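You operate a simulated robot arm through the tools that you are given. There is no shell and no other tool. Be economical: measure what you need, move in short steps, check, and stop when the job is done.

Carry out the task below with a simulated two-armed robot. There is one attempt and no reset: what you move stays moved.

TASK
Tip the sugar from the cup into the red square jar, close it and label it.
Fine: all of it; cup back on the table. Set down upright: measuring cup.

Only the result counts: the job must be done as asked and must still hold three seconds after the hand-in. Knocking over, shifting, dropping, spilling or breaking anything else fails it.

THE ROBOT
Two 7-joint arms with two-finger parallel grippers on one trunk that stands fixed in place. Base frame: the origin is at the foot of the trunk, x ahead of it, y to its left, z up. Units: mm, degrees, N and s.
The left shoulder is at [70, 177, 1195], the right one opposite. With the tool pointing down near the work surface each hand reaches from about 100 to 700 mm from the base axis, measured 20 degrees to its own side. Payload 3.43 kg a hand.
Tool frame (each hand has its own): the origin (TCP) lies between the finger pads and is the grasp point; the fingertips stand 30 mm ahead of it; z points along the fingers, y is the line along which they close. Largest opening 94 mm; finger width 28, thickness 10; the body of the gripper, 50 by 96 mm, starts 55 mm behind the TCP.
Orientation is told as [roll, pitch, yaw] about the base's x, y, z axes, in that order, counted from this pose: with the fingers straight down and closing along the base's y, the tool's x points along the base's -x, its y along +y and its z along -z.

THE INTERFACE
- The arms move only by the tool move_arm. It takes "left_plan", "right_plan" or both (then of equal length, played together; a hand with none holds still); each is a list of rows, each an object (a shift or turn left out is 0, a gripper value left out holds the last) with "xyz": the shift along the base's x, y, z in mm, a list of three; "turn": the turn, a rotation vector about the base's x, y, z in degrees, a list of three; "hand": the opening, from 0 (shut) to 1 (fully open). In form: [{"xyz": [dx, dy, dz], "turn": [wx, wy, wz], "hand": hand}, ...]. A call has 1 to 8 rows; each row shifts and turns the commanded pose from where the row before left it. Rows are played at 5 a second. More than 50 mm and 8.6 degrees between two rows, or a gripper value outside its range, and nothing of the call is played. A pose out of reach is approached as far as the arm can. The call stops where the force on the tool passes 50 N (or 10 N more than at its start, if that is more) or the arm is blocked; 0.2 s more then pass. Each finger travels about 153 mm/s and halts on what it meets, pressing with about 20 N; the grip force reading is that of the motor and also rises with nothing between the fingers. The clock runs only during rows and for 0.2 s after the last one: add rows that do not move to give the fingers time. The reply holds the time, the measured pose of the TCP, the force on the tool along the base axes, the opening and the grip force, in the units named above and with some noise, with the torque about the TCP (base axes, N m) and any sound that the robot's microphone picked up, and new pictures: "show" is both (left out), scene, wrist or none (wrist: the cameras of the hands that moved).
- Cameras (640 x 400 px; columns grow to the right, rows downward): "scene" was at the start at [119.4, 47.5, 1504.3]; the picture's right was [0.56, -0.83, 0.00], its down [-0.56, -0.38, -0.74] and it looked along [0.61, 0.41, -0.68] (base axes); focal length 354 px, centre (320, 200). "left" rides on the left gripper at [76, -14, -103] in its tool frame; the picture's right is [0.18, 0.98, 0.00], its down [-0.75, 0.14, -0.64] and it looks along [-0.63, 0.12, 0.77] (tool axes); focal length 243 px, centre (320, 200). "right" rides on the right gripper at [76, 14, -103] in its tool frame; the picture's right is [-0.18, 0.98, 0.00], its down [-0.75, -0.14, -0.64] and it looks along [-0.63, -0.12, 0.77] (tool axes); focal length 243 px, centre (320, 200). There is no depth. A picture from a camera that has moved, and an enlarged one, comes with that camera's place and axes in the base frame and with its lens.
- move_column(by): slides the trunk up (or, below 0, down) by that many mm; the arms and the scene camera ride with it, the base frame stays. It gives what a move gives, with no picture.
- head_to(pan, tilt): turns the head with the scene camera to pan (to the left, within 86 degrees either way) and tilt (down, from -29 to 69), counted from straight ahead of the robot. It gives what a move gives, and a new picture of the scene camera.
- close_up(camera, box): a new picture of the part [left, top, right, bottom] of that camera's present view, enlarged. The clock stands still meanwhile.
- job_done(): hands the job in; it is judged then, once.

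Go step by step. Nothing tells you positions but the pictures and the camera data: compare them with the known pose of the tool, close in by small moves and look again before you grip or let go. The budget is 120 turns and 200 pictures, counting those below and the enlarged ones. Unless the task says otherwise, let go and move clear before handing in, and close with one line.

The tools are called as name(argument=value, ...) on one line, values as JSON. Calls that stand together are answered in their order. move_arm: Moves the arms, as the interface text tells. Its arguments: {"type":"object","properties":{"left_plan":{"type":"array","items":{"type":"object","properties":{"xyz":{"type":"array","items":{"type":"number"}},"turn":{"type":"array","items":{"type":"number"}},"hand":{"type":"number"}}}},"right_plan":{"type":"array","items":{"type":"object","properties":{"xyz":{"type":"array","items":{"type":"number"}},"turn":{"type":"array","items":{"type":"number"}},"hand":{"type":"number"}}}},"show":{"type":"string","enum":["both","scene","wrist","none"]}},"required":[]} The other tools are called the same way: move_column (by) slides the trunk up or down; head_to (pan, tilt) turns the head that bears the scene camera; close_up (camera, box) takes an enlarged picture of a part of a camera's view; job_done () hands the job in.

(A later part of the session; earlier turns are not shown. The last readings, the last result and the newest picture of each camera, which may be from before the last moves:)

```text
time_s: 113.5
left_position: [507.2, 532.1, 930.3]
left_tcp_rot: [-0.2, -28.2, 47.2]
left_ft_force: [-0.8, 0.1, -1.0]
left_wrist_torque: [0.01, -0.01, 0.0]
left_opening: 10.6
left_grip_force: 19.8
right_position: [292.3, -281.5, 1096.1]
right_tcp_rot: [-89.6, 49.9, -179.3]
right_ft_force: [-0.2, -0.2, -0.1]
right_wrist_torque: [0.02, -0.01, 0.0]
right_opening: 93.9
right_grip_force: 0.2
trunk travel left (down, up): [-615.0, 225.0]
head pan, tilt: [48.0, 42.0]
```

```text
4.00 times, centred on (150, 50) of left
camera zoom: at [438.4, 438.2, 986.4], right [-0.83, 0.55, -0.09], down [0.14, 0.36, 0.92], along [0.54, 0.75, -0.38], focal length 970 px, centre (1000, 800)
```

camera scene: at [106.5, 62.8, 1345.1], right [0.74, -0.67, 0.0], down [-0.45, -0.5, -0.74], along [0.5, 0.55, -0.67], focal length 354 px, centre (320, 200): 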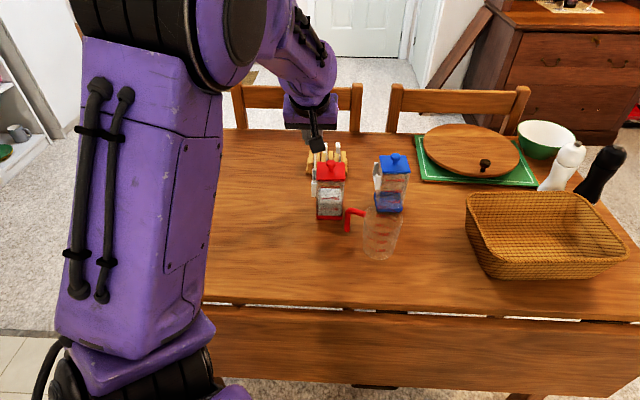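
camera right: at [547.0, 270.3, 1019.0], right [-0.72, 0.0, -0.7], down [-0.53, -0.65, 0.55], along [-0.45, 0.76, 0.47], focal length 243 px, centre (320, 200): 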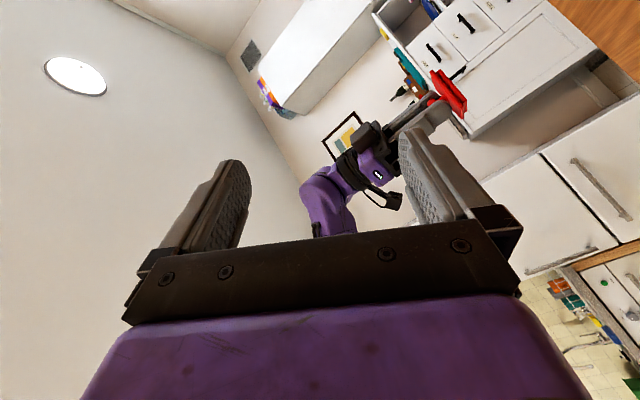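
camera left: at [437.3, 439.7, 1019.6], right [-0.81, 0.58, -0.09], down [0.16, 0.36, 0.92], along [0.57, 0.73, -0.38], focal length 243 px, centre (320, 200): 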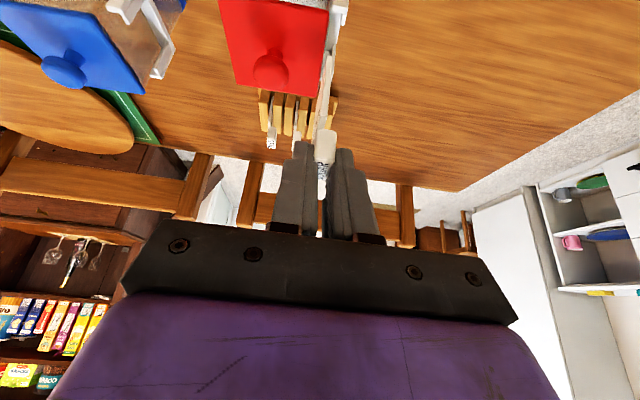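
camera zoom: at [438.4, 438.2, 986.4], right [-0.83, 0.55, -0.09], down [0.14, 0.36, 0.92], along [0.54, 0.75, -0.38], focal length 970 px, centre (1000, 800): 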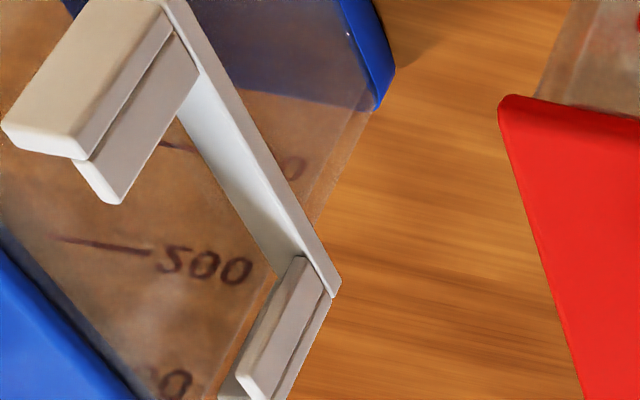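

The holder has no back plate: the slot runs from the jar wall to the lips, so my sideways alignment is fine. The contact must be with a side wall, so I need the plate's width and will look for its far bottom corner.

close_up(camera="left", box=[295, 55, 345, 135])

close_up(camera="scene", box=[318, 138, 352, 175])

```text
5.00 times, centred on (320, 95) of left
camera zoom: at [438.4, 438.2, 986.4], right [-0.83, 0.55, -0.09], down [0.14, 0.36, 0.92], along [0.54, 0.75, -0.38], focal length 1213 px, centre (320, 725)
```

zoom: 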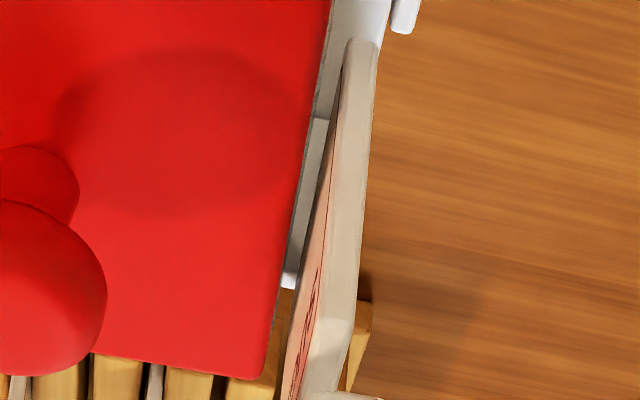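

```text
10.81 times, centred on (335, 156) of scene
camera zoom: at [106.5, 62.8, 1345.1], right [0.74, -0.67, 0.0], down [-0.45, -0.5, -0.74], along [0.5, 0.55, -0.67], focal length 3830 px, centre (158, 670)
```

zoom: 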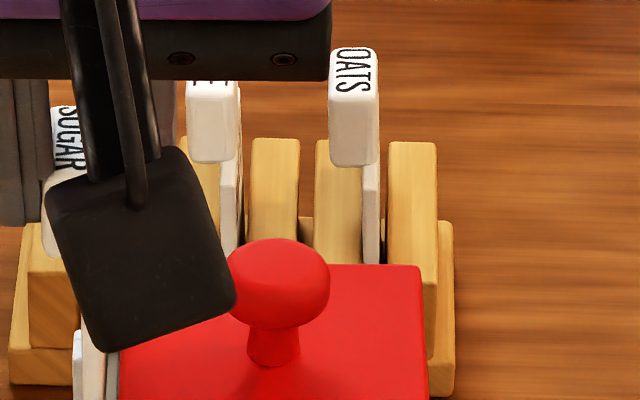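

The plate seems about 45 mm wide in a 47 mm holder, and every attempt has been about 3 mm too far along. I'll shift back 3 mm, 1 mm inward, and try again.

move_arm(left_plan=[{"xyz": [-1.5, -2.9, 0]}, {}, {}, {}], show="none")

close_up(camera="scene", box=[308, 160, 328, 190])

```text
time_s: 114.5
left_position: [505.5, 530.4, 931.7]
left_tcp_rot: [-0.2, -28.1, 47.2]
left_ft_force: [-0.3, -0.1, 0.3]
left_wrist_torque: [0.02, 0.0, 0.0]
left_opening: 10.5
left_grip_force: 19.7
right_position: [292.7, -281.9, 1095.7]
right_tcp_rot: [-89.7, 49.9, -179.4]
right_ft_force: [0.5, -0.1, -0.2]
right_wrist_torque: [0.0, -0.01, -0.02]
right_opening: 94.1
right_grip_force: 0.1
trunk travel left (down, up): [-615.0, 225.0]
head pan, tilt: [48.0, 42.0]
```

```text
13.33 times, centred on (318, 175) of scene
camera zoom: at [106.5, 62.7, 1345.1], right [0.74, -0.67, 0.0], down [-0.45, -0.5, -0.74], along [0.5, 0.55, -0.67], focal length 4723 px, centre (347, 533)
```

zoom: 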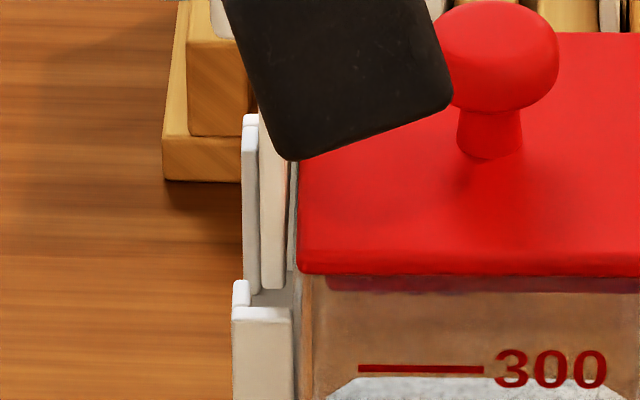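

move_arm(left_plan=[{"xyz": [0.9, 0.9, 0]}, {}, {"xyz": [0, 0, -3]}, {"xyz": [0, 0, -2]}, {"xyz": [0, 0, -2]}, {}], show="none")

close_up(camera="scene", box=[308, 160, 328, 190])

```text
time_s: 115.9
left_position: [504.3, 529.3, 926.1]
left_tcp_rot: [-0.2, -28.5, 47.2]
left_ft_force: [-2.5, -0.2, 19.3]
left_wrist_torque: [0.34, -0.3, 0.01]
left_opening: 11.0
left_grip_force: 19.8
right_position: [290.6, -284.6, 1096.8]
right_tcp_rot: [-90.0, 50.1, -179.5]
right_ft_force: [-0.5, 0.0, -0.4]
right_wrist_torque: [0.01, 0.02, 0.03]
right_opening: 94.1
right_grip_force: 0.0
trunk travel left (down, up): [-615.0, 225.0]
head pan, tilt: [48.0, 42.0]
```

```text
13.33 times, centred on (318, 175) of scene
camera zoom: at [103.0, 59.7, 1345.7], right [0.74, -0.67, 0.0], down [-0.45, -0.5, -0.75], along [0.5, 0.55, -0.67], focal length 4723 px, centre (347, 533)
```

zoom: 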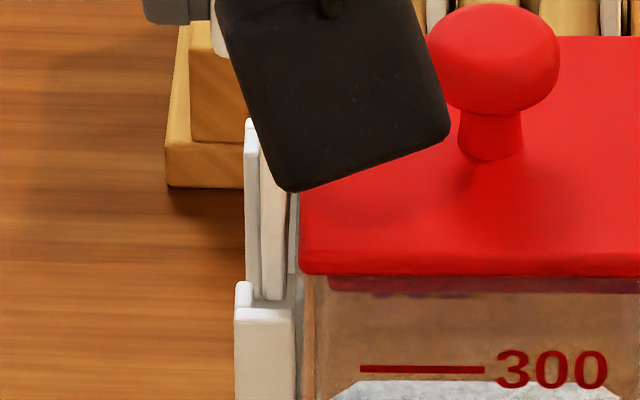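

Comparing directly in the loaded view, the near side still has about 2 mm of room, so the far corner is the one catching. I'll shift back another 1.4 mm.

move_arm(left_plan=[{"xyz": [0, 0, 5]}, {"xyz": [-1, -1, 0]}, {}, {"xyz": [0, 0, -3]}, {"xyz": [0, 0, -2]}, {"xyz": [0, 0, -2]}, {}], show="none")

close_up(camera="scene", box=[308, 160, 328, 190])

close_up(camera="left", box=[295, 20, 345, 130])

```text
time_s: 117.5
left_position: [503.2, 528.6, 926.9]
left_tcp_rot: [-0.1, -28.5, 47.3]
left_ft_force: [-0.8, -0.7, 19.1]
left_wrist_torque: [0.35, -0.44, -0.03]
left_opening: 10.9
left_grip_force: 20.0
right_position: [290.8, -284.3, 1095.6]
right_tcp_rot: [-90.1, 50.2, -179.5]
right_ft_force: [-0.2, 0.6, 0.3]
right_wrist_torque: [0.0, 0.01, -0.01]
right_opening: 94.0
right_grip_force: 0.0
trunk travel left (down, up): [-615.0, 225.0]
head pan, tilt: [48.0, 42.0]
```

```text
13.33 times, centred on (318, 175) of scene
camera zoom: at [103.6, 59.8, 1345.6], right [0.74, -0.67, 0.0], down [-0.45, -0.5, -0.75], along [0.5, 0.55, -0.67], focal length 4723 px, centre (347, 533)
```

zoom: 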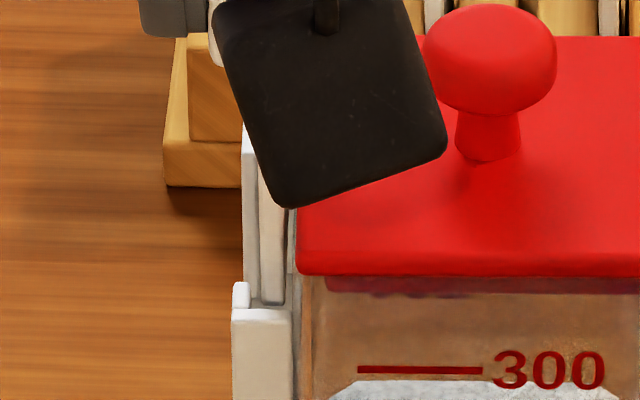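

```text
3.64 times, centred on (320, 75) of left
camera zoom: at [434.6, 433.2, 980.6], right [-0.83, 0.55, -0.09], down [0.14, 0.36, 0.92], along [0.54, 0.75, -0.37], focal length 882 px, centre (320, 654)
```

zoom: 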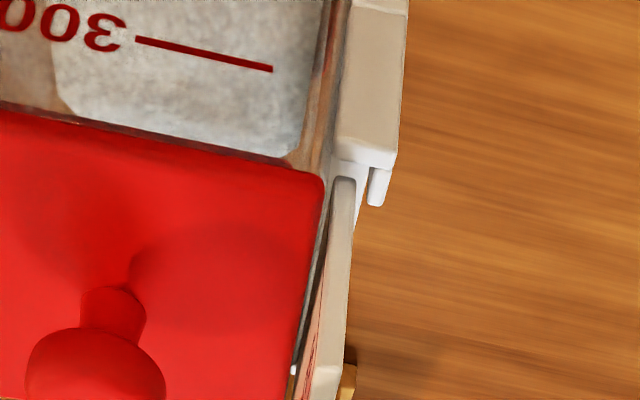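

The wrist torque puts the contact 25 to 29 mm ahead of the TCP: it's the plate's far corner, and repeated contact has likely pitched the tag up slightly at that end. I'll level it by −2.5°, which also moves the bottom back about 2 mm, and look.

move_arm(left_plan=[{"xyz": [0, 0, 7]}, {"xyz": [0.1, 1.3, 0], "turn": [-1.77, 1.77, 0]}, {}, {}], show="none")

close_up(camera="scene", box=[308, 160, 328, 190])

close_up(camera="left", box=[295, 20, 345, 160])

```text
time_s: 118.5
left_position: [505.1, 530.7, 927.3]
left_tcp_rot: [0.1, -25.7, 47.1]
left_ft_force: [0.8, 0.2, 0.0]
left_wrist_torque: [0.0, 0.0, -0.03]
left_opening: 10.8
left_grip_force: 19.6
right_position: [293.8, -281.9, 1096.6]
right_tcp_rot: [-89.7, 49.9, -179.3]
right_ft_force: [0.0, -1.0, -0.8]
right_wrist_torque: [0.0, 0.01, 0.04]
right_opening: 93.9
right_grip_force: 0.1
trunk travel left (down, up): [-615.0, 225.0]
head pan, tilt: [48.0, 42.0]
```

```text
13.33 times, centred on (318, 175) of scene
camera zoom: at [106.4, 62.8, 1345.1], right [0.74, -0.67, 0.0], down [-0.45, -0.5, -0.74], along [0.5, 0.55, -0.67], focal length 4723 px, centre (347, 533)
```

zoom: 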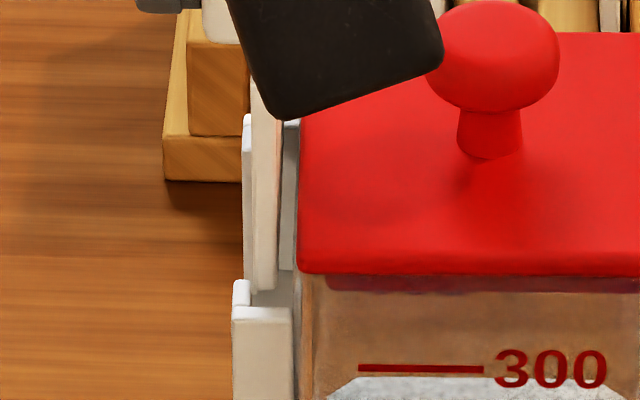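

```text
2.86 times, centred on (320, 90) of left
camera zoom: at [438.0, 437.8, 989.0], right [-0.83, 0.55, -0.08], down [0.17, 0.39, 0.91], along [0.53, 0.74, -0.42], focal length 693 px, centre (320, 514)
```

zoom: 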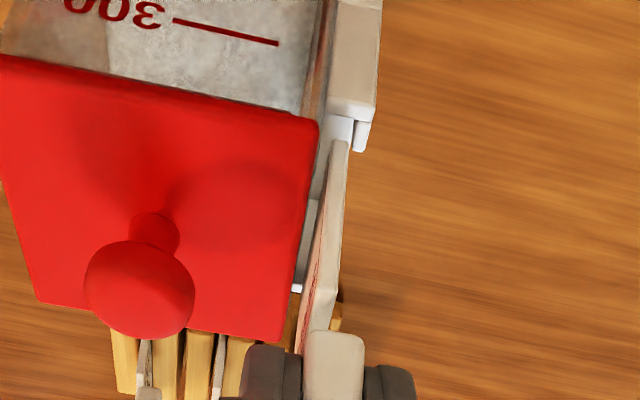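

move_arm(left_plan=[{"xyz": [0.3, -0.3, -3]}, {"xyz": [0, 0, -2]}, {"xyz": [0, 0, -2]}, {"xyz": [0, 0, -1]}, {}], show="none")

close_up(camera="scene", box=[308, 160, 328, 190])

close_up(camera="left", box=[295, 20, 345, 160])

```text
time_s: 119.7
left_position: [503.5, 527.7, 925.0]
left_tcp_rot: [0.0, -25.8, 47.1]
left_ft_force: [-1.3, 0.5, 16.9]
left_wrist_torque: [0.4, -0.29, 0.06]
left_opening: 11.2
left_grip_force: 20.8
right_position: [290.0, -284.4, 1096.7]
right_tcp_rot: [-89.9, 50.1, -179.5]
right_ft_force: [0.7, 0.9, -0.1]
right_wrist_torque: [0.0, 0.01, -0.03]
right_opening: 94.0
right_grip_force: 0.1
trunk travel left (down, up): [-615.0, 225.0]
head pan, tilt: [48.0, 42.0]
```

```text
13.33 times, centred on (318, 175) of scene
camera zoom: at [103.5, 60.2, 1345.5], right [0.74, -0.67, 0.0], down [-0.45, -0.5, -0.75], along [0.5, 0.55, -0.67], focal length 4723 px, centre (347, 533)
```

zoom: 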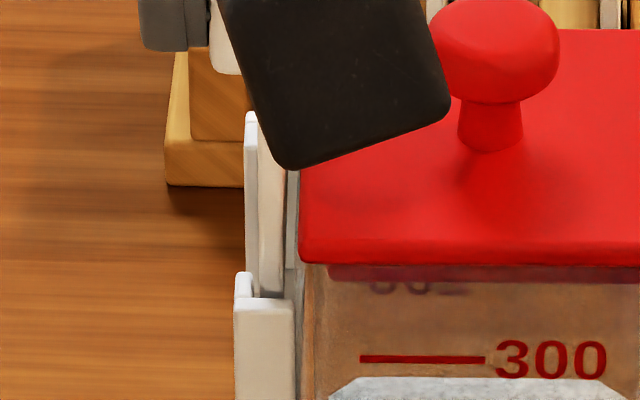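

```text
2.86 times, centred on (320, 90) of left
camera zoom: at [436.0, 434.8, 983.9], right [-0.83, 0.55, -0.08], down [0.17, 0.39, 0.91], along [0.53, 0.74, -0.41], focal length 693 px, centre (320, 514)
```

zoom: 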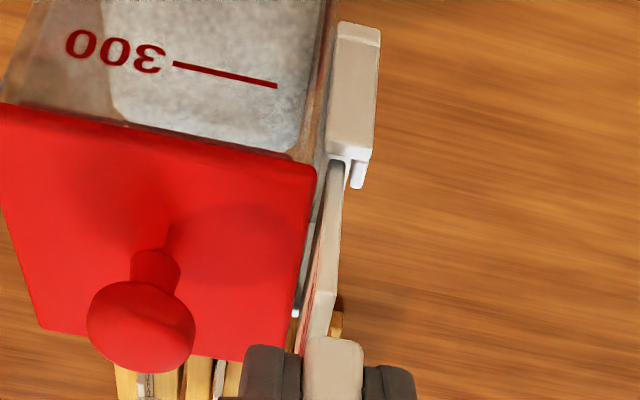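

The jar is starting to tip under the push, so I'm backing off immediately.

move_arm(left_plan=[{"xyz": [0, 0, 5]}, {"xyz": [0, 0, 6]}, {}, {}], show="none")

close_up(camera="scene", box=[300, 150, 360, 230])

close_up(camera="scene", box=[308, 160, 328, 190])

close_up(camera="left", box=[295, 20, 345, 160])

```text
time_s: 120.7
left_position: [505.0, 529.9, 931.9]
left_tcp_rot: [0.0, -25.7, 47.1]
left_ft_force: [-1.0, 0.7, -0.6]
left_wrist_torque: [0.03, 0.0, 0.0]
left_opening: 10.8
left_grip_force: 20.3
right_position: [293.5, -281.6, 1096.6]
right_tcp_rot: [-89.7, 49.9, -179.2]
right_ft_force: [0.6, 1.4, 0.5]
right_wrist_torque: [0.0, 0.01, 0.0]
right_opening: 94.2
right_grip_force: 0.0
trunk travel left (down, up): [-615.0, 225.0]
head pan, tilt: [48.0, 42.0]
```

```text
5.00 times, centred on (330, 190) of scene
camera zoom: at [106.5, 63.0, 1345.0], right [0.74, -0.67, 0.0], down [-0.45, -0.5, -0.74], along [0.5, 0.55, -0.67], focal length 1771 px, centre (270, 250)
```

zoom: 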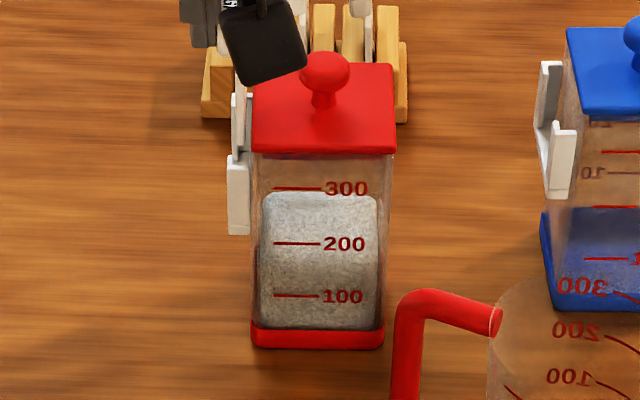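

```text
13.33 times, centred on (318, 175) of scene
camera zoom: at [106.5, 63.0, 1345.0], right [0.74, -0.67, 0.0], down [-0.45, -0.5, -0.74], along [0.5, 0.55, -0.67], focal length 4723 px, centre (347, 533)
```

zoom: 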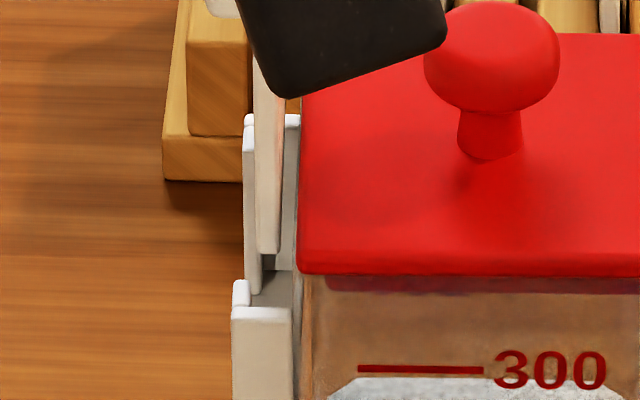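

```text
2.86 times, centred on (320, 90) of left
camera zoom: at [438.4, 437.7, 992.4], right [-0.83, 0.55, -0.08], down [0.17, 0.39, 0.91], along [0.53, 0.74, -0.42], focal length 693 px, centre (320, 514)
```

zoom: 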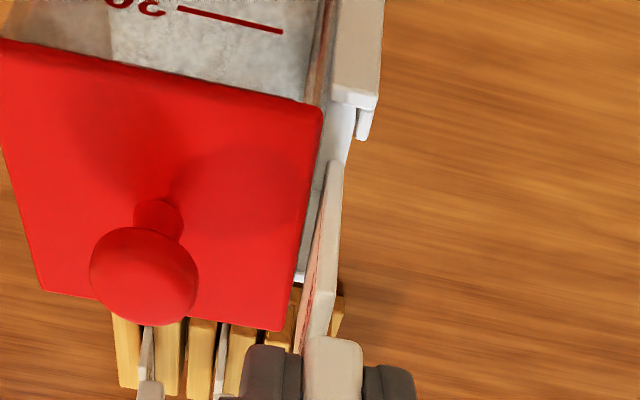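

The jar is back exactly in place. The geometry now fits: repeated contact has pitched the tag about 10° in the grip, far corner up. I'll raise it and re-level by rotating the hand −10°.

move_arm(left_plan=[{"xyz": [0, 0, 10]}, {"xyz": [0.5, 0.8, 0], "turn": [-3.5, 3.5, 0]}, {"xyz": [0.4, 0.8, 0], "turn": [-3.5, 3.5, 0]}, {}, {}, {}], show="none")

close_up(camera="left", box=[290, 30, 350, 190])

close_up(camera="scene", box=[308, 155, 328, 190])

```text
time_s: 122.1
left_position: [506.9, 531.9, 943.3]
left_tcp_rot: [0.4, -15.8, 47.0]
left_ft_force: [-1.1, 0.2, -0.3]
left_wrist_torque: [0.0, -0.01, 0.02]
left_opening: 10.8
left_grip_force: 20.2
right_position: [294.0, -282.7, 1095.7]
right_tcp_rot: [-89.7, 49.9, -179.3]
right_ft_force: [-0.8, 0.2, -0.2]
right_wrist_torque: [0.0, 0.01, -0.02]
right_opening: 94.0
right_grip_force: 0.1
trunk travel left (down, up): [-615.0, 225.0]
head pan, tilt: [48.0, 42.0]
```

```text
2.50 times, centred on (320, 110) of left
camera zoom: at [447.6, 446.8, 1021.3], right [-0.84, 0.54, -0.04], down [0.28, 0.5, 0.82], along [0.47, 0.68, -0.57], focal length 606 px, centre (320, 425)
```

zoom: 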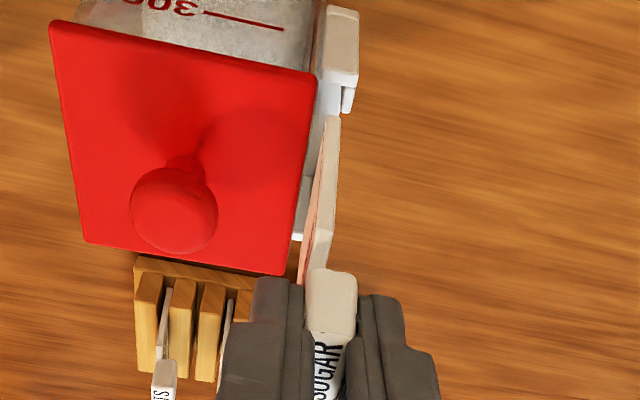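

```text
11.43 times, centred on (318, 172) of scene
camera zoom: at [106.4, 62.7, 1345.1], right [0.74, -0.67, 0.0], down [-0.45, -0.5, -0.74], along [0.5, 0.55, -0.67], focal length 4048 px, centre (343, 514)
```

zoom: 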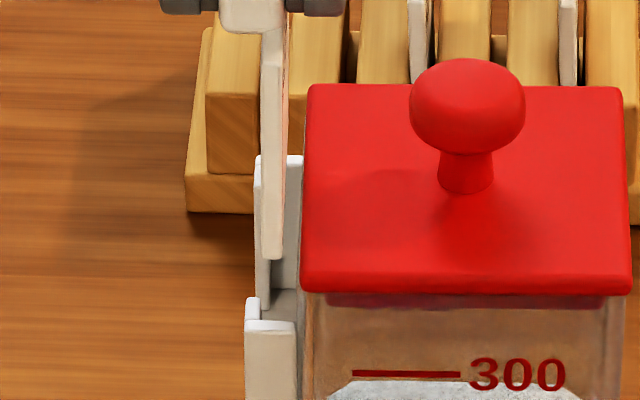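

The view is clear now. About 3° of pitch remains, so I'll trim it, centre the tag and lower gently with frequent checks.

move_arm(left_plan=[{"xyz": [1.5, 0.9, 0], "turn": [-1.5, 1.5, 0]}, {"xyz": [0, 0, -4]}, {}, {}], show="none")

close_up(camera="left", box=[290, 30, 350, 130])

close_up(camera="scene", box=[308, 155, 328, 190])

```text
time_s: 123.1
left_position: [507.6, 531.6, 937.4]
left_tcp_rot: [0.5, -13.7, 47.0]
left_ft_force: [-0.1, 0.8, -0.3]
left_wrist_torque: [0.01, -0.01, 0.03]
left_opening: 10.9
left_grip_force: 20.1
right_position: [292.0, -282.0, 1096.1]
right_tcp_rot: [-89.7, 49.9, -179.2]
right_ft_force: [-0.7, 0.1, 0.5]
right_wrist_torque: [0.01, -0.02, 0.0]
right_opening: 93.8
right_grip_force: 0.1
trunk travel left (down, up): [-615.0, 225.0]
head pan, tilt: [48.0, 42.0]
```

```text
4.00 times, centred on (320, 80) of left
camera zoom: at [451.1, 449.7, 1020.2], right [-0.84, 0.54, -0.04], down [0.3, 0.52, 0.8], along [0.45, 0.67, -0.59], focal length 970 px, centre (320, 680)
```

zoom: 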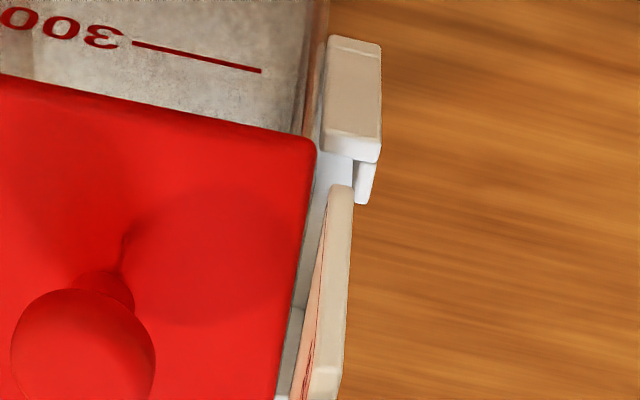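

```text
11.43 times, centred on (318, 172) of scene
camera zoom: at [106.5, 62.9, 1345.1], right [0.74, -0.67, 0.0], down [-0.45, -0.5, -0.74], along [0.5, 0.55, -0.67], focal length 4048 px, centre (343, 514)
```

zoom: 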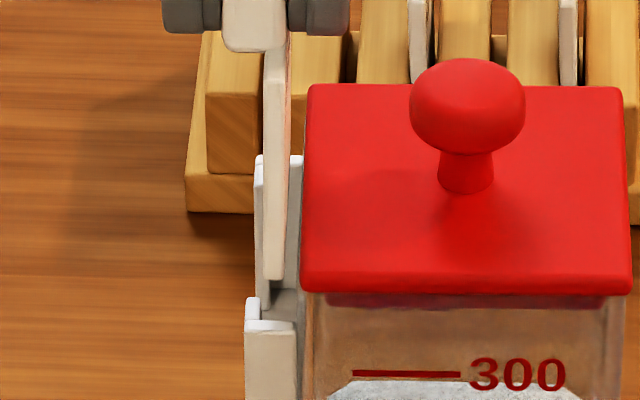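

move_arm(left_plan=[{"xyz": [0, 0, -3]}, {"xyz": [0, 0, -2]}, {"xyz": [0, 0, -2]}, {}], show="none")

close_up(camera="scene", box=[308, 155, 328, 190])

```text
time_s: 124.1
left_position: [506.9, 532.0, 930.8]
left_tcp_rot: [0.5, -13.6, 46.9]
left_ft_force: [0.0, 0.7, 1.6]
left_wrist_torque: [0.03, -0.04, 0.01]
left_opening: 10.6
left_grip_force: 19.8
right_position: [294.4, -282.0, 1095.7]
right_tcp_rot: [-89.7, 49.8, -179.3]
right_ft_force: [0.4, 0.9, 0.5]
right_wrist_torque: [0.02, 0.01, 0.04]
right_opening: 94.2
right_grip_force: 0.1
trunk travel left (down, up): [-615.0, 225.0]
head pan, tilt: [48.0, 42.0]
```

```text
11.43 times, centred on (318, 172) of scene
camera zoom: at [106.3, 62.7, 1345.1], right [0.74, -0.67, 0.0], down [-0.45, -0.5, -0.74], along [0.5, 0.55, -0.67], focal length 4048 px, centre (343, 514)
```

zoom: 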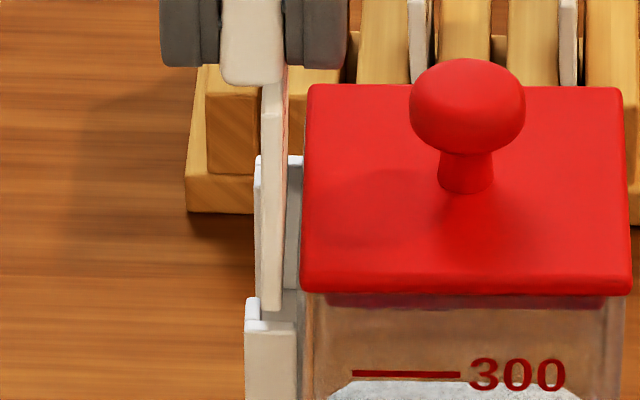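

A light contact at the far corner again, with about 2.8 mm of gap on the near side. I'll shift back 2 mm and continue gently.

move_arm(left_plan=[{"xyz": [0, 0, 3]}, {"xyz": [-1.4, -1.4, 0]}, {}, {"xyz": [0, 0, -2]}, {"xyz": [0, 0, -1.5]}, {"xyz": [0, 0, -1]}, {}], show="none")

close_up(camera="scene", box=[308, 155, 328, 190])

```text
time_s: 125.7
left_position: [506.0, 530.9, 930.4]
left_tcp_rot: [0.5, -13.9, 47.0]
left_ft_force: [-0.6, 0.2, 4.5]
left_wrist_torque: [0.1, -0.03, -0.01]
left_opening: 10.9
left_grip_force: 20.1
right_position: [293.0, -281.5, 1097.0]
right_tcp_rot: [-89.8, 50.0, -179.3]
right_ft_force: [-0.4, 0.0, -0.5]
right_wrist_torque: [0.03, 0.01, 0.0]
right_opening: 93.8
right_grip_force: 0.0
trunk travel left (down, up): [-615.0, 225.0]
head pan, tilt: [48.0, 42.0]
```

```text
11.43 times, centred on (318, 172) of scene
camera zoom: at [105.8, 62.4, 1345.2], right [0.74, -0.67, 0.0], down [-0.45, -0.5, -0.74], along [0.5, 0.55, -0.67], focal length 4048 px, centre (343, 514)
```

zoom: 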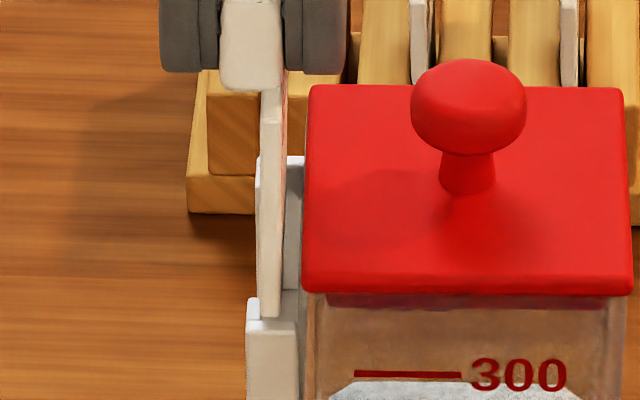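

The plate's outer face is now level with the lip's inner edge. I'll shift inward 1.2 mm and try again lightly.

move_arm(left_plan=[{"xyz": [0, 0, 3]}, {"xyz": [0.9, -0.9, 0]}, {}, {"xyz": [0, 0, -2]}, {"xyz": [0, 0, -1.5]}, {"xyz": [0, 0, -1]}, {}], show="none")

close_up(camera="scene", box=[308, 155, 328, 190])

close_up(camera="left", box=[290, 30, 350, 150])

```text
time_s: 127.3
left_position: [507.6, 529.9, 928.4]
left_tcp_rot: [0.6, -13.6, 47.0]
left_ft_force: [0.7, -0.6, 2.2]
left_wrist_torque: [-0.07, -0.02, 0.04]
left_opening: 11.0
left_grip_force: 20.1
right_position: [293.5, -281.1, 1096.1]
right_tcp_rot: [-89.9, 49.9, -179.3]
right_ft_force: [0.2, -0.7, 0.2]
right_wrist_torque: [0.0, -0.01, 0.02]
right_opening: 94.0
right_grip_force: 0.0
trunk travel left (down, up): [-615.0, 225.0]
head pan, tilt: [48.0, 42.0]
```

```text
11.43 times, centred on (318, 172) of scene
camera zoom: at [106.3, 62.6, 1345.1], right [0.74, -0.67, 0.0], down [-0.45, -0.5, -0.74], along [0.5, 0.55, -0.67], focal length 4048 px, centre (343, 514)
```

zoom: 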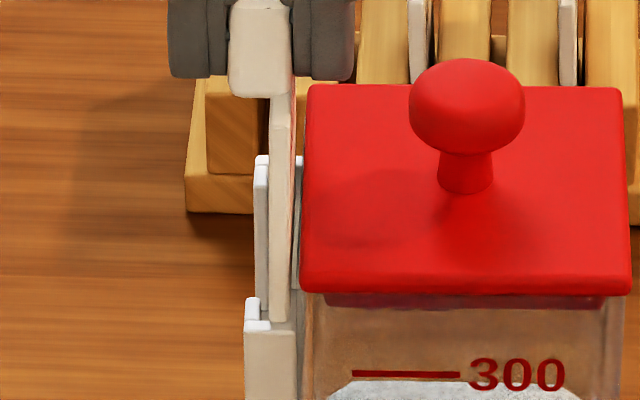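

```text
3.33 times, centred on (320, 90) of left
camera zoom: at [451.1, 448.3, 1010.7], right [-0.84, 0.54, -0.04], down [0.3, 0.52, 0.8], along [0.45, 0.67, -0.59], focal length 809 px, centre (320, 567)
```

zoom: 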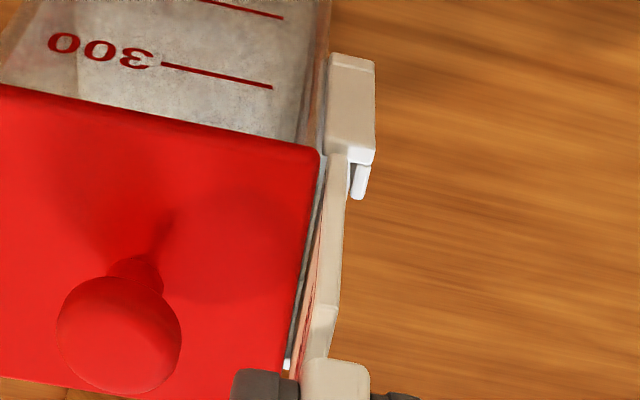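

Now the near bottom corner is right at the near wall. I'll shift forward 0.9 mm and lower.

move_arm(left_plan=[{"xyz": [0, 0, 2]}, {"xyz": [0.4, 0.8, 0]}, {}, {"xyz": [0, 0, -2]}, {"xyz": [0, 0, -1.5]}, {"xyz": [0, 0, -1]}, {}], show="none")

close_up(camera="scene", box=[308, 155, 328, 190])

close_up(camera="left", box=[290, 30, 350, 150])

```text
time_s: 128.9
left_position: [507.3, 531.0, 929.2]
left_tcp_rot: [0.6, -13.9, 47.0]
left_ft_force: [0.9, 0.6, 12.7]
left_wrist_torque: [-0.13, 0.11, 0.03]
left_opening: 11.0
left_grip_force: 19.3
right_position: [291.3, -283.1, 1096.8]
right_tcp_rot: [-89.8, 50.0, -179.3]
right_ft_force: [0.0, -1.3, 0.5]
right_wrist_torque: [-0.03, 0.02, -0.01]
right_opening: 94.0
right_grip_force: 0.2
trunk travel left (down, up): [-615.0, 225.0]
head pan, tilt: [48.0, 42.0]
```

```text
11.43 times, centred on (318, 172) of scene
camera zoom: at [105.1, 61.3, 1345.4], right [0.74, -0.67, 0.0], down [-0.45, -0.5, -0.74], along [0.5, 0.55, -0.67], focal length 4048 px, centre (343, 514)
```

zoom: 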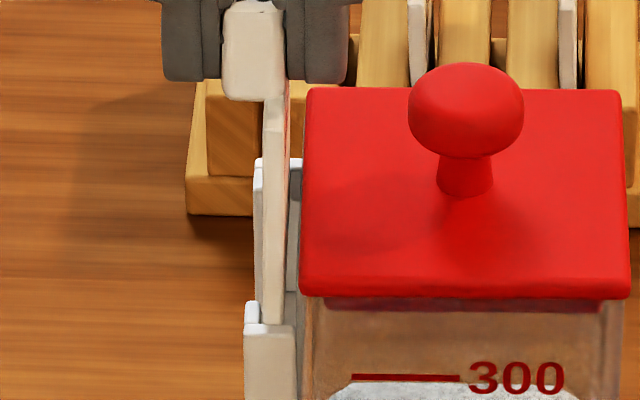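

```text
3.33 times, centred on (320, 90) of left
camera zoom: at [449.8, 448.8, 1010.2], right [-0.84, 0.54, -0.04], down [0.29, 0.51, 0.81], along [0.45, 0.67, -0.59], focal length 809 px, centre (320, 567)
```

zoom: 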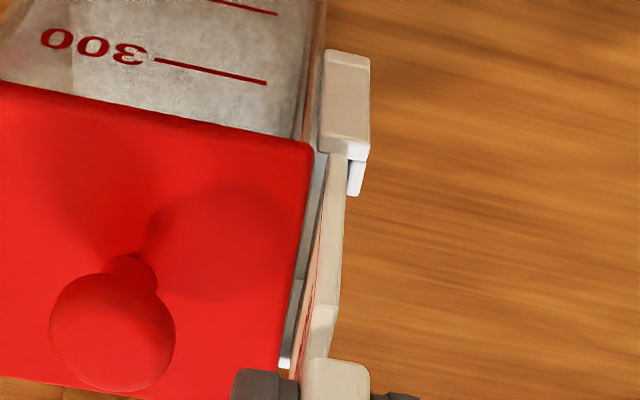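

move_arm(left_plan=[{"xyz": [0, 0, 3]}, {"xyz": [0.7, 0.7, 0]}, {}, {"xyz": [0, 0, -2]}, {"xyz": [0, 0, -1.5]}, {"xyz": [0, 0, -1]}, {}], show="none")

close_up(camera="scene", box=[308, 155, 328, 190])

```text
time_s: 130.5
left_position: [505.5, 531.1, 927.7]
left_tcp_rot: [0.4, -14.1, 47.0]
left_ft_force: [0.6, 2.8, 28.5]
left_wrist_torque: [-0.37, 0.36, -0.04]
left_opening: 10.9
left_grip_force: 20.0
right_position: [290.0, -285.2, 1097.7]
right_tcp_rot: [-90.0, 50.1, -179.6]
right_ft_force: [-0.1, 0.0, -0.5]
right_wrist_torque: [-0.01, 0.0, -0.02]
right_opening: 94.0
right_grip_force: 0.1
trunk travel left (down, up): [-615.0, 225.0]
head pan, tilt: [48.0, 42.0]
```

```text
11.43 times, centred on (318, 172) of scene
camera zoom: at [102.8, 59.5, 1345.8], right [0.74, -0.67, 0.0], down [-0.45, -0.5, -0.75], along [0.5, 0.55, -0.67], focal length 4048 px, centre (343, 514)
```

zoom: 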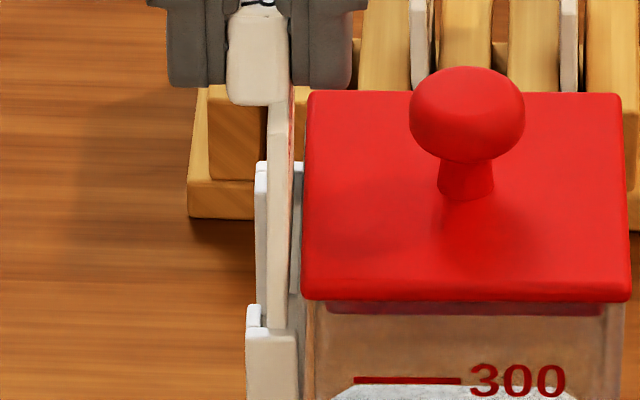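

move_arm(left_plan=[{"xyz": [0, 0, 5]}, {"xyz": [0, 0, 5]}, {}, {}, {}], show="none")

close_up(camera="scene", box=[308, 155, 328, 190])

close_up(camera="left", box=[290, 30, 350, 190])

```text
time_s: 131.7
left_position: [509.0, 532.5, 933.7]
left_tcp_rot: [0.5, -13.6, 47.0]
left_ft_force: [0.3, 0.7, 0.2]
left_wrist_torque: [-0.03, 0.0, 0.02]
left_opening: 10.7
left_grip_force: 20.6
right_position: [294.0, -281.8, 1095.9]
right_tcp_rot: [-89.7, 49.9, -179.2]
right_ft_force: [0.1, -0.5, -0.1]
right_wrist_torque: [0.0, -0.01, 0.03]
right_opening: 93.9
right_grip_force: 0.0
trunk travel left (down, up): [-615.0, 225.0]
head pan, tilt: [48.0, 42.0]
```

```text
11.43 times, centred on (318, 172) of scene
camera zoom: at [106.3, 62.7, 1345.1], right [0.74, -0.67, 0.0], down [-0.45, -0.5, -0.74], along [0.5, 0.55, -0.67], focal length 4048 px, centre (343, 514)
```

zoom: 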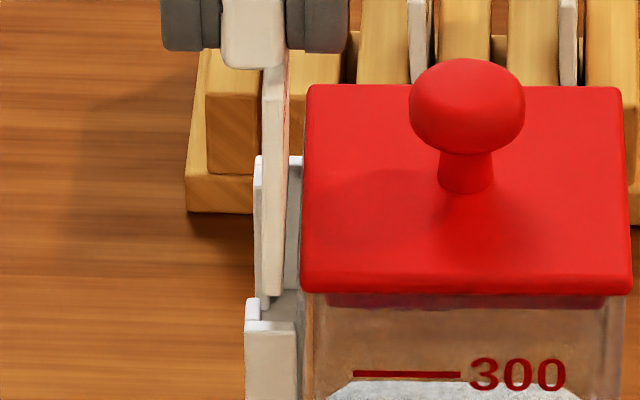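

```text
2.50 times, centred on (320, 110) of left
camera zoom: at [451.4, 450.6, 1015.5], right [-0.84, 0.54, -0.04], down [0.3, 0.52, 0.8], along [0.45, 0.67, -0.59], focal length 606 px, centre (320, 425)
```

zoom: 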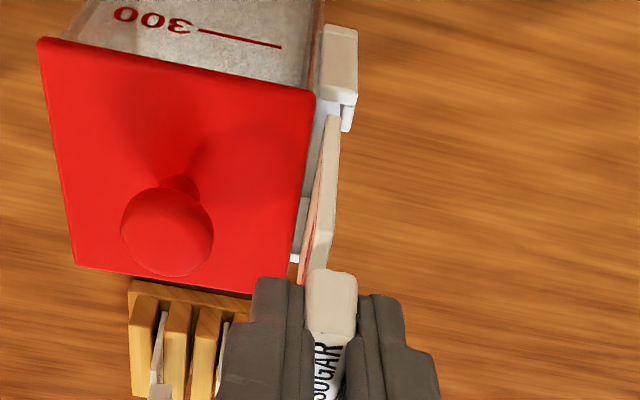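

The tag has now pitched the other way by about 3°. I'll level it, re-centre, and read the position more carefully before lowering.

move_arm(left_plan=[{"xyz": [-1.35, -2.5, 2], "turn": [2.2, -2.2, 0]}, {}, {}, {}], show="none")

move_arm(left_plan=[{}, {}], show="none")

close_up(camera="scene", box=[308, 155, 328, 190])

close_up(camera="left", box=[300, 30, 340, 130])

```text
time_s: 132.7
left_position: [506.0, 530.3, 935.7]
left_tcp_rot: [0.5, -16.8, 46.9]
left_ft_force: [0.1, -0.5, 0.2]
left_wrist_torque: [-0.01, 0.0, -0.02]
left_opening: 10.6
left_grip_force: 20.3
right_position: [292.5, -281.3, 1097.6]
right_tcp_rot: [-89.8, 50.0, -179.3]
right_ft_force: [-0.1, -0.1, 0.3]
right_wrist_torque: [-0.02, -0.03, -0.02]
right_opening: 94.0
right_grip_force: 0.0
trunk travel left (down, up): [-615.0, 225.0]
head pan, tilt: [48.0, 42.0]
```

```text
time_s: 133.3
left_position: [506.6, 529.3, 935.8]
left_tcp_rot: [0.4, -16.8, 47.0]
left_ft_force: [0.1, -0.3, -0.3]
left_wrist_torque: [-0.01, -0.01, -0.02]
left_opening: 10.7
left_grip_force: 19.6
right_position: [293.5, -281.9, 1096.0]
right_tcp_rot: [-89.7, 49.9, -179.2]
right_ft_force: [-0.4, -0.2, -0.5]
right_wrist_torque: [0.0, -0.01, 0.01]
right_opening: 94.2
right_grip_force: 0.0
trunk travel left (down, up): [-615.0, 225.0]
head pan, tilt: [48.0, 42.0]
```

```text
11.43 times, centred on (318, 172) of scene
camera zoom: at [106.5, 62.9, 1345.1], right [0.74, -0.67, 0.0], down [-0.45, -0.5, -0.74], along [0.5, 0.55, -0.67], focal length 4048 px, centre (343, 514)
```

zoom: 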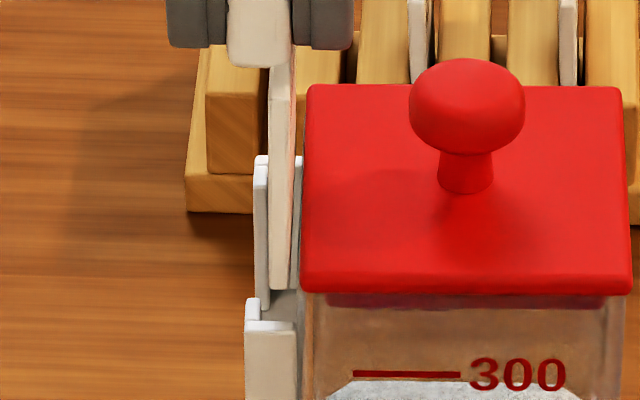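

```text
4.00 times, centred on (320, 80) of left
camera zoom: at [447.2, 444.5, 1012.3], right [-0.84, 0.54, -0.05], down [0.27, 0.49, 0.83], along [0.47, 0.69, -0.55], focal length 970 px, centre (320, 680)
```

zoom: 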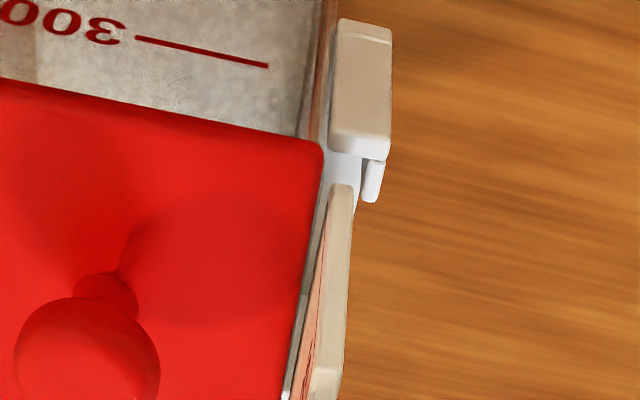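

move_arm(left_plan=[{"xyz": [-2.2, -1.5, 0]}, {}, {"xyz": [0, 0, -3]}, {"xyz": [0, 0, -2]}, {"xyz": [0, 0, -1]}, {}, {}], show="none")

close_up(camera="scene", box=[308, 155, 328, 190])

close_up(camera="left", box=[300, 30, 340, 130])

```text
time_s: 134.9
left_position: [504.5, 528.4, 930.2]
left_tcp_rot: [0.3, -16.8, 47.0]
left_ft_force: [0.3, -0.1, 0.1]
left_wrist_torque: [-0.01, -0.03, 0.0]
left_opening: 10.9
left_grip_force: 20.0
right_position: [293.1, -281.3, 1096.1]
right_tcp_rot: [-89.7, 49.9, -179.2]
right_ft_force: [-0.8, -0.1, 0.3]
right_wrist_torque: [-0.04, -0.02, 0.0]
right_opening: 94.2
right_grip_force: 0.1
trunk travel left (down, up): [-615.0, 225.0]
head pan, tilt: [48.0, 42.0]
```

```text
11.43 times, centred on (318, 172) of scene
camera zoom: at [106.5, 62.8, 1345.1], right [0.74, -0.67, 0.0], down [-0.45, -0.5, -0.74], along [0.5, 0.55, -0.67], focal length 4048 px, centre (343, 514)
```

zoom: 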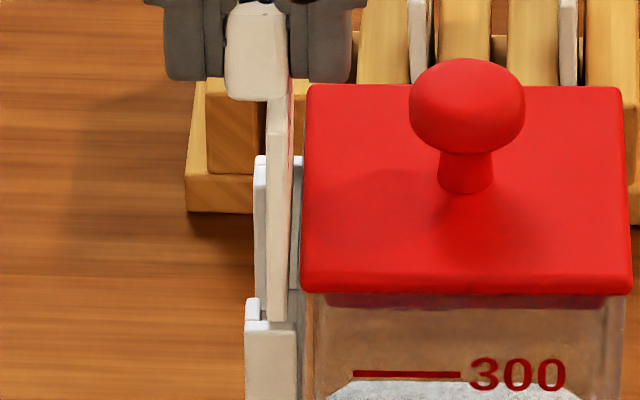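

```text
4.00 times, centred on (320, 80) of left
camera zoom: at [444.7, 442.5, 1007.1], right [-0.84, 0.54, -0.05], down [0.27, 0.49, 0.83], along [0.47, 0.69, -0.55], focal length 970 px, centre (320, 680)
```

zoom: 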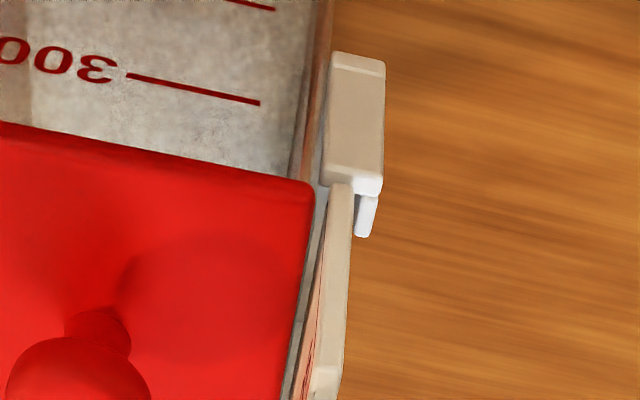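

Almost there: the plate's bottom is level with the holder top and slightly over the near wall. I'll nudge it forward 1.3 mm, then lower.

move_arm(left_plan=[{"xyz": [0.9, 0.9, 1]}, {}, {"xyz": [0, 0, -2]}, {"xyz": [0, 0, -1.5]}, {"xyz": [0, 0, -1]}, {}, {}], show="none")

close_up(camera="scene", box=[308, 155, 328, 190])

close_up(camera="left", box=[300, 30, 340, 130])

```text
time_s: 136.5
left_position: [503.2, 526.4, 927.7]
left_tcp_rot: [0.3, -17.1, 47.0]
left_ft_force: [0.9, 2.7, 23.0]
left_wrist_torque: [-0.24, 0.22, 0.0]
left_opening: 10.8
left_grip_force: 20.1
right_position: [290.2, -283.6, 1097.7]
right_tcp_rot: [-89.9, 50.1, -179.5]
right_ft_force: [0.2, -0.7, 0.5]
right_wrist_torque: [-0.02, 0.01, -0.03]
right_opening: 93.8
right_grip_force: 0.0
trunk travel left (down, up): [-615.0, 225.0]
head pan, tilt: [48.0, 42.0]
```

```text
11.43 times, centred on (318, 172) of scene
camera zoom: at [103.6, 60.1, 1345.6], right [0.74, -0.67, 0.0], down [-0.45, -0.5, -0.75], along [0.5, 0.55, -0.67], focal length 4048 px, centre (343, 514)
```

zoom: 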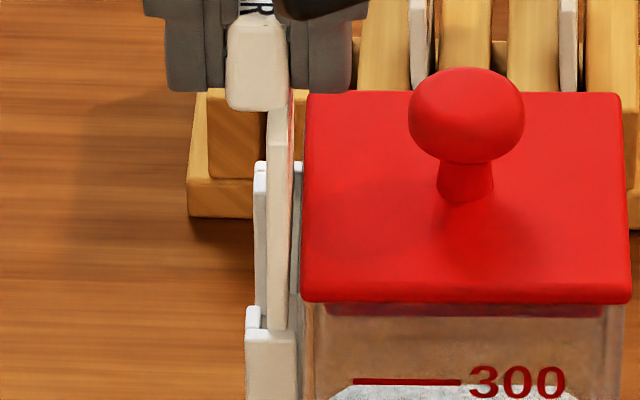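

```text
4.00 times, centred on (320, 80) of left
camera zoom: at [443.6, 441.7, 1005.3], right [-0.84, 0.54, -0.05], down [0.26, 0.48, 0.84], along [0.48, 0.69, -0.55], focal length 970 px, centre (320, 680)
```

zoom: 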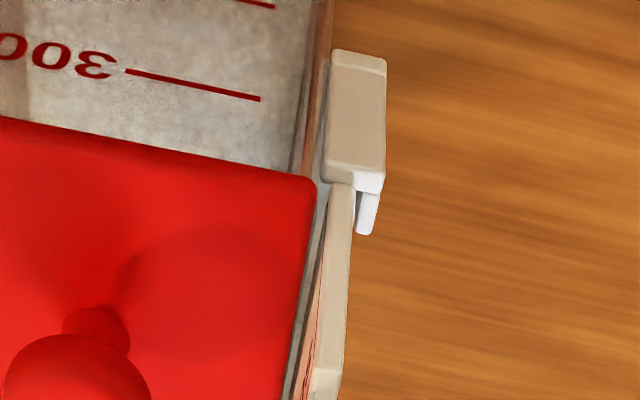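

It's the near wall again. From here I'll search by light touch using the wrist torque sign, without pictures: raise, shift forward 1.2 mm, lower gently.

move_arm(left_plan=[{"xyz": [0, 0, 4.3]}, {"xyz": [0.85, 0.85, 0]}, {}, {"xyz": [0, 0, -1.5]}, {"xyz": [0, 0, -1]}, {}], show="none")

```text
time_s: 137.9
left_position: [505.3, 527.9, 929.0]
left_tcp_rot: [0.4, -16.8, 47.0]
left_ft_force: [-0.5, -1.0, 7.7]
left_wrist_torque: [-0.12, 0.18, 0.0]
left_opening: 10.6
left_grip_force: 20.0
right_position: [292.3, -282.2, 1097.1]
right_tcp_rot: [-89.8, 50.0, -179.4]
right_ft_force: [-0.9, -0.6, -0.1]
right_wrist_torque: [0.02, 0.01, -0.01]
right_opening: 94.0
right_grip_force: 0.1
trunk travel left (down, up): [-615.0, 225.0]
head pan, tilt: [48.0, 42.0]
```

move_arm(left_plan=[{"xyz": [0, 0, 2.5]}, {"xyz": [0.9, 0.9, 0]}, {}, {"xyz": [0, 0, -1.5]}, {"xyz": [0, 0, -1]}, {}], show="none")

```text
time_s: 139.3
left_position: [506.4, 531.6, 928.4]
left_tcp_rot: [0.4, -16.8, 47.1]
left_ft_force: [-0.1, -0.5, 0.0]
left_wrist_torque: [-0.01, 0.03, -0.02]
left_opening: 11.0
left_grip_force: 20.0
right_position: [292.7, -281.5, 1097.7]
right_tcp_rot: [-89.8, 50.0, -179.4]
right_ft_force: [1.2, -1.1, 0.7]
right_wrist_torque: [0.0, -0.02, 0.01]
right_opening: 94.2
right_grip_force: 0.2
trunk travel left (down, up): [-615.0, 225.0]
head pan, tilt: [48.0, 42.0]
```

No contact now at the same height, so I'll keep lowering in small steps.

move_arm(left_plan=[{"xyz": [0, 0, -1.5]}, {"xyz": [0, 0, -1]}, {"xyz": [0, 0, -1]}, {}], show="none")

```text
time_s: 140.3
left_position: [505.9, 530.9, 924.4]
left_tcp_rot: [0.4, -16.9, 47.0]
left_ft_force: [0.5, 0.7, 0.4]
left_wrist_torque: [0.0, 0.05, -0.02]
left_opening: 10.9
left_grip_force: 19.9
right_position: [293.1, -283.0, 1096.6]
right_tcp_rot: [-89.6, 49.9, -179.3]
right_ft_force: [-0.1, -0.1, 0.6]
right_wrist_torque: [0.01, 0.01, 0.0]
right_opening: 93.7
right_grip_force: 0.0
trunk travel left (down, up): [-615.0, 225.0]
head pan, tilt: [48.0, 42.0]
```

It's entering the slot. Continuing down.

move_arm(left_plan=[{"xyz": [0, 0, -2]}, {"xyz": [0, 0, -2]}, {"xyz": [0, 0, -1.5]}, {}], show="none")

close_up(camera="scene", box=[304, 145, 334, 200])

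```text
time_s: 141.3
left_position: [506.3, 530.6, 919.1]
left_tcp_rot: [0.4, -16.8, 47.1]
left_ft_force: [0.7, -0.2, -0.1]
left_wrist_torque: [0.01, 0.0, -0.01]
left_opening: 10.9
left_grip_force: 19.6
right_position: [292.8, -281.2, 1096.3]
right_tcp_rot: [-89.7, 49.9, -179.2]
right_ft_force: [0.3, 0.4, -0.2]
right_wrist_torque: [0.0, -0.01, -0.01]
right_opening: 93.8
right_grip_force: 0.1
trunk travel left (down, up): [-615.0, 225.0]
head pan, tilt: [48.0, 42.0]
```

```text
7.27 times, centred on (319, 172) of scene
camera zoom: at [106.4, 62.8, 1345.1], right [0.74, -0.67, 0.0], down [-0.45, -0.5, -0.74], along [0.5, 0.55, -0.67], focal length 2576 px, centre (327, 400)
```

zoom: 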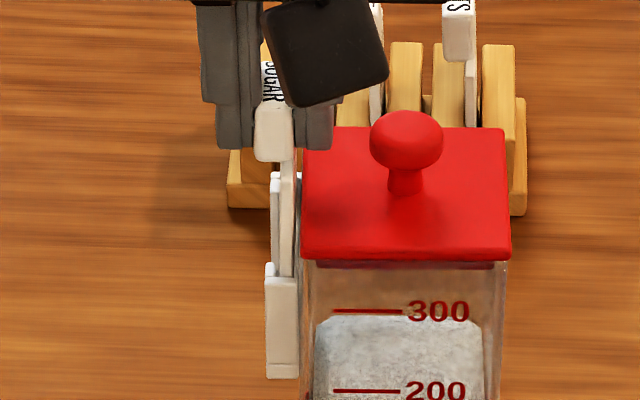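

move_arm(left_plan=[{"xyz": [0, 0, -2]}, {"xyz": [0, 0, -2]}, {"xyz": [0, 0, -2]}, {"xyz": [0, 0, -1.5]}, {}], show="none")

```text
time_s: 142.5
left_position: [507.5, 529.3, 911.7]
left_tcp_rot: [0.5, -16.9, 47.0]
left_ft_force: [-0.1, 0.1, -0.4]
left_wrist_torque: [0.0, -0.03, 0.04]
left_opening: 10.8
left_grip_force: 19.7
right_position: [293.1, -281.9, 1096.7]
right_tcp_rot: [-89.7, 49.9, -179.3]
right_ft_force: [0.6, -0.3, -0.4]
right_wrist_torque: [0.01, -0.02, -0.02]
right_opening: 94.2
right_grip_force: 0.0
trunk travel left (down, up): [-615.0, 225.0]
head pan, tilt: [48.0, 42.0]
```

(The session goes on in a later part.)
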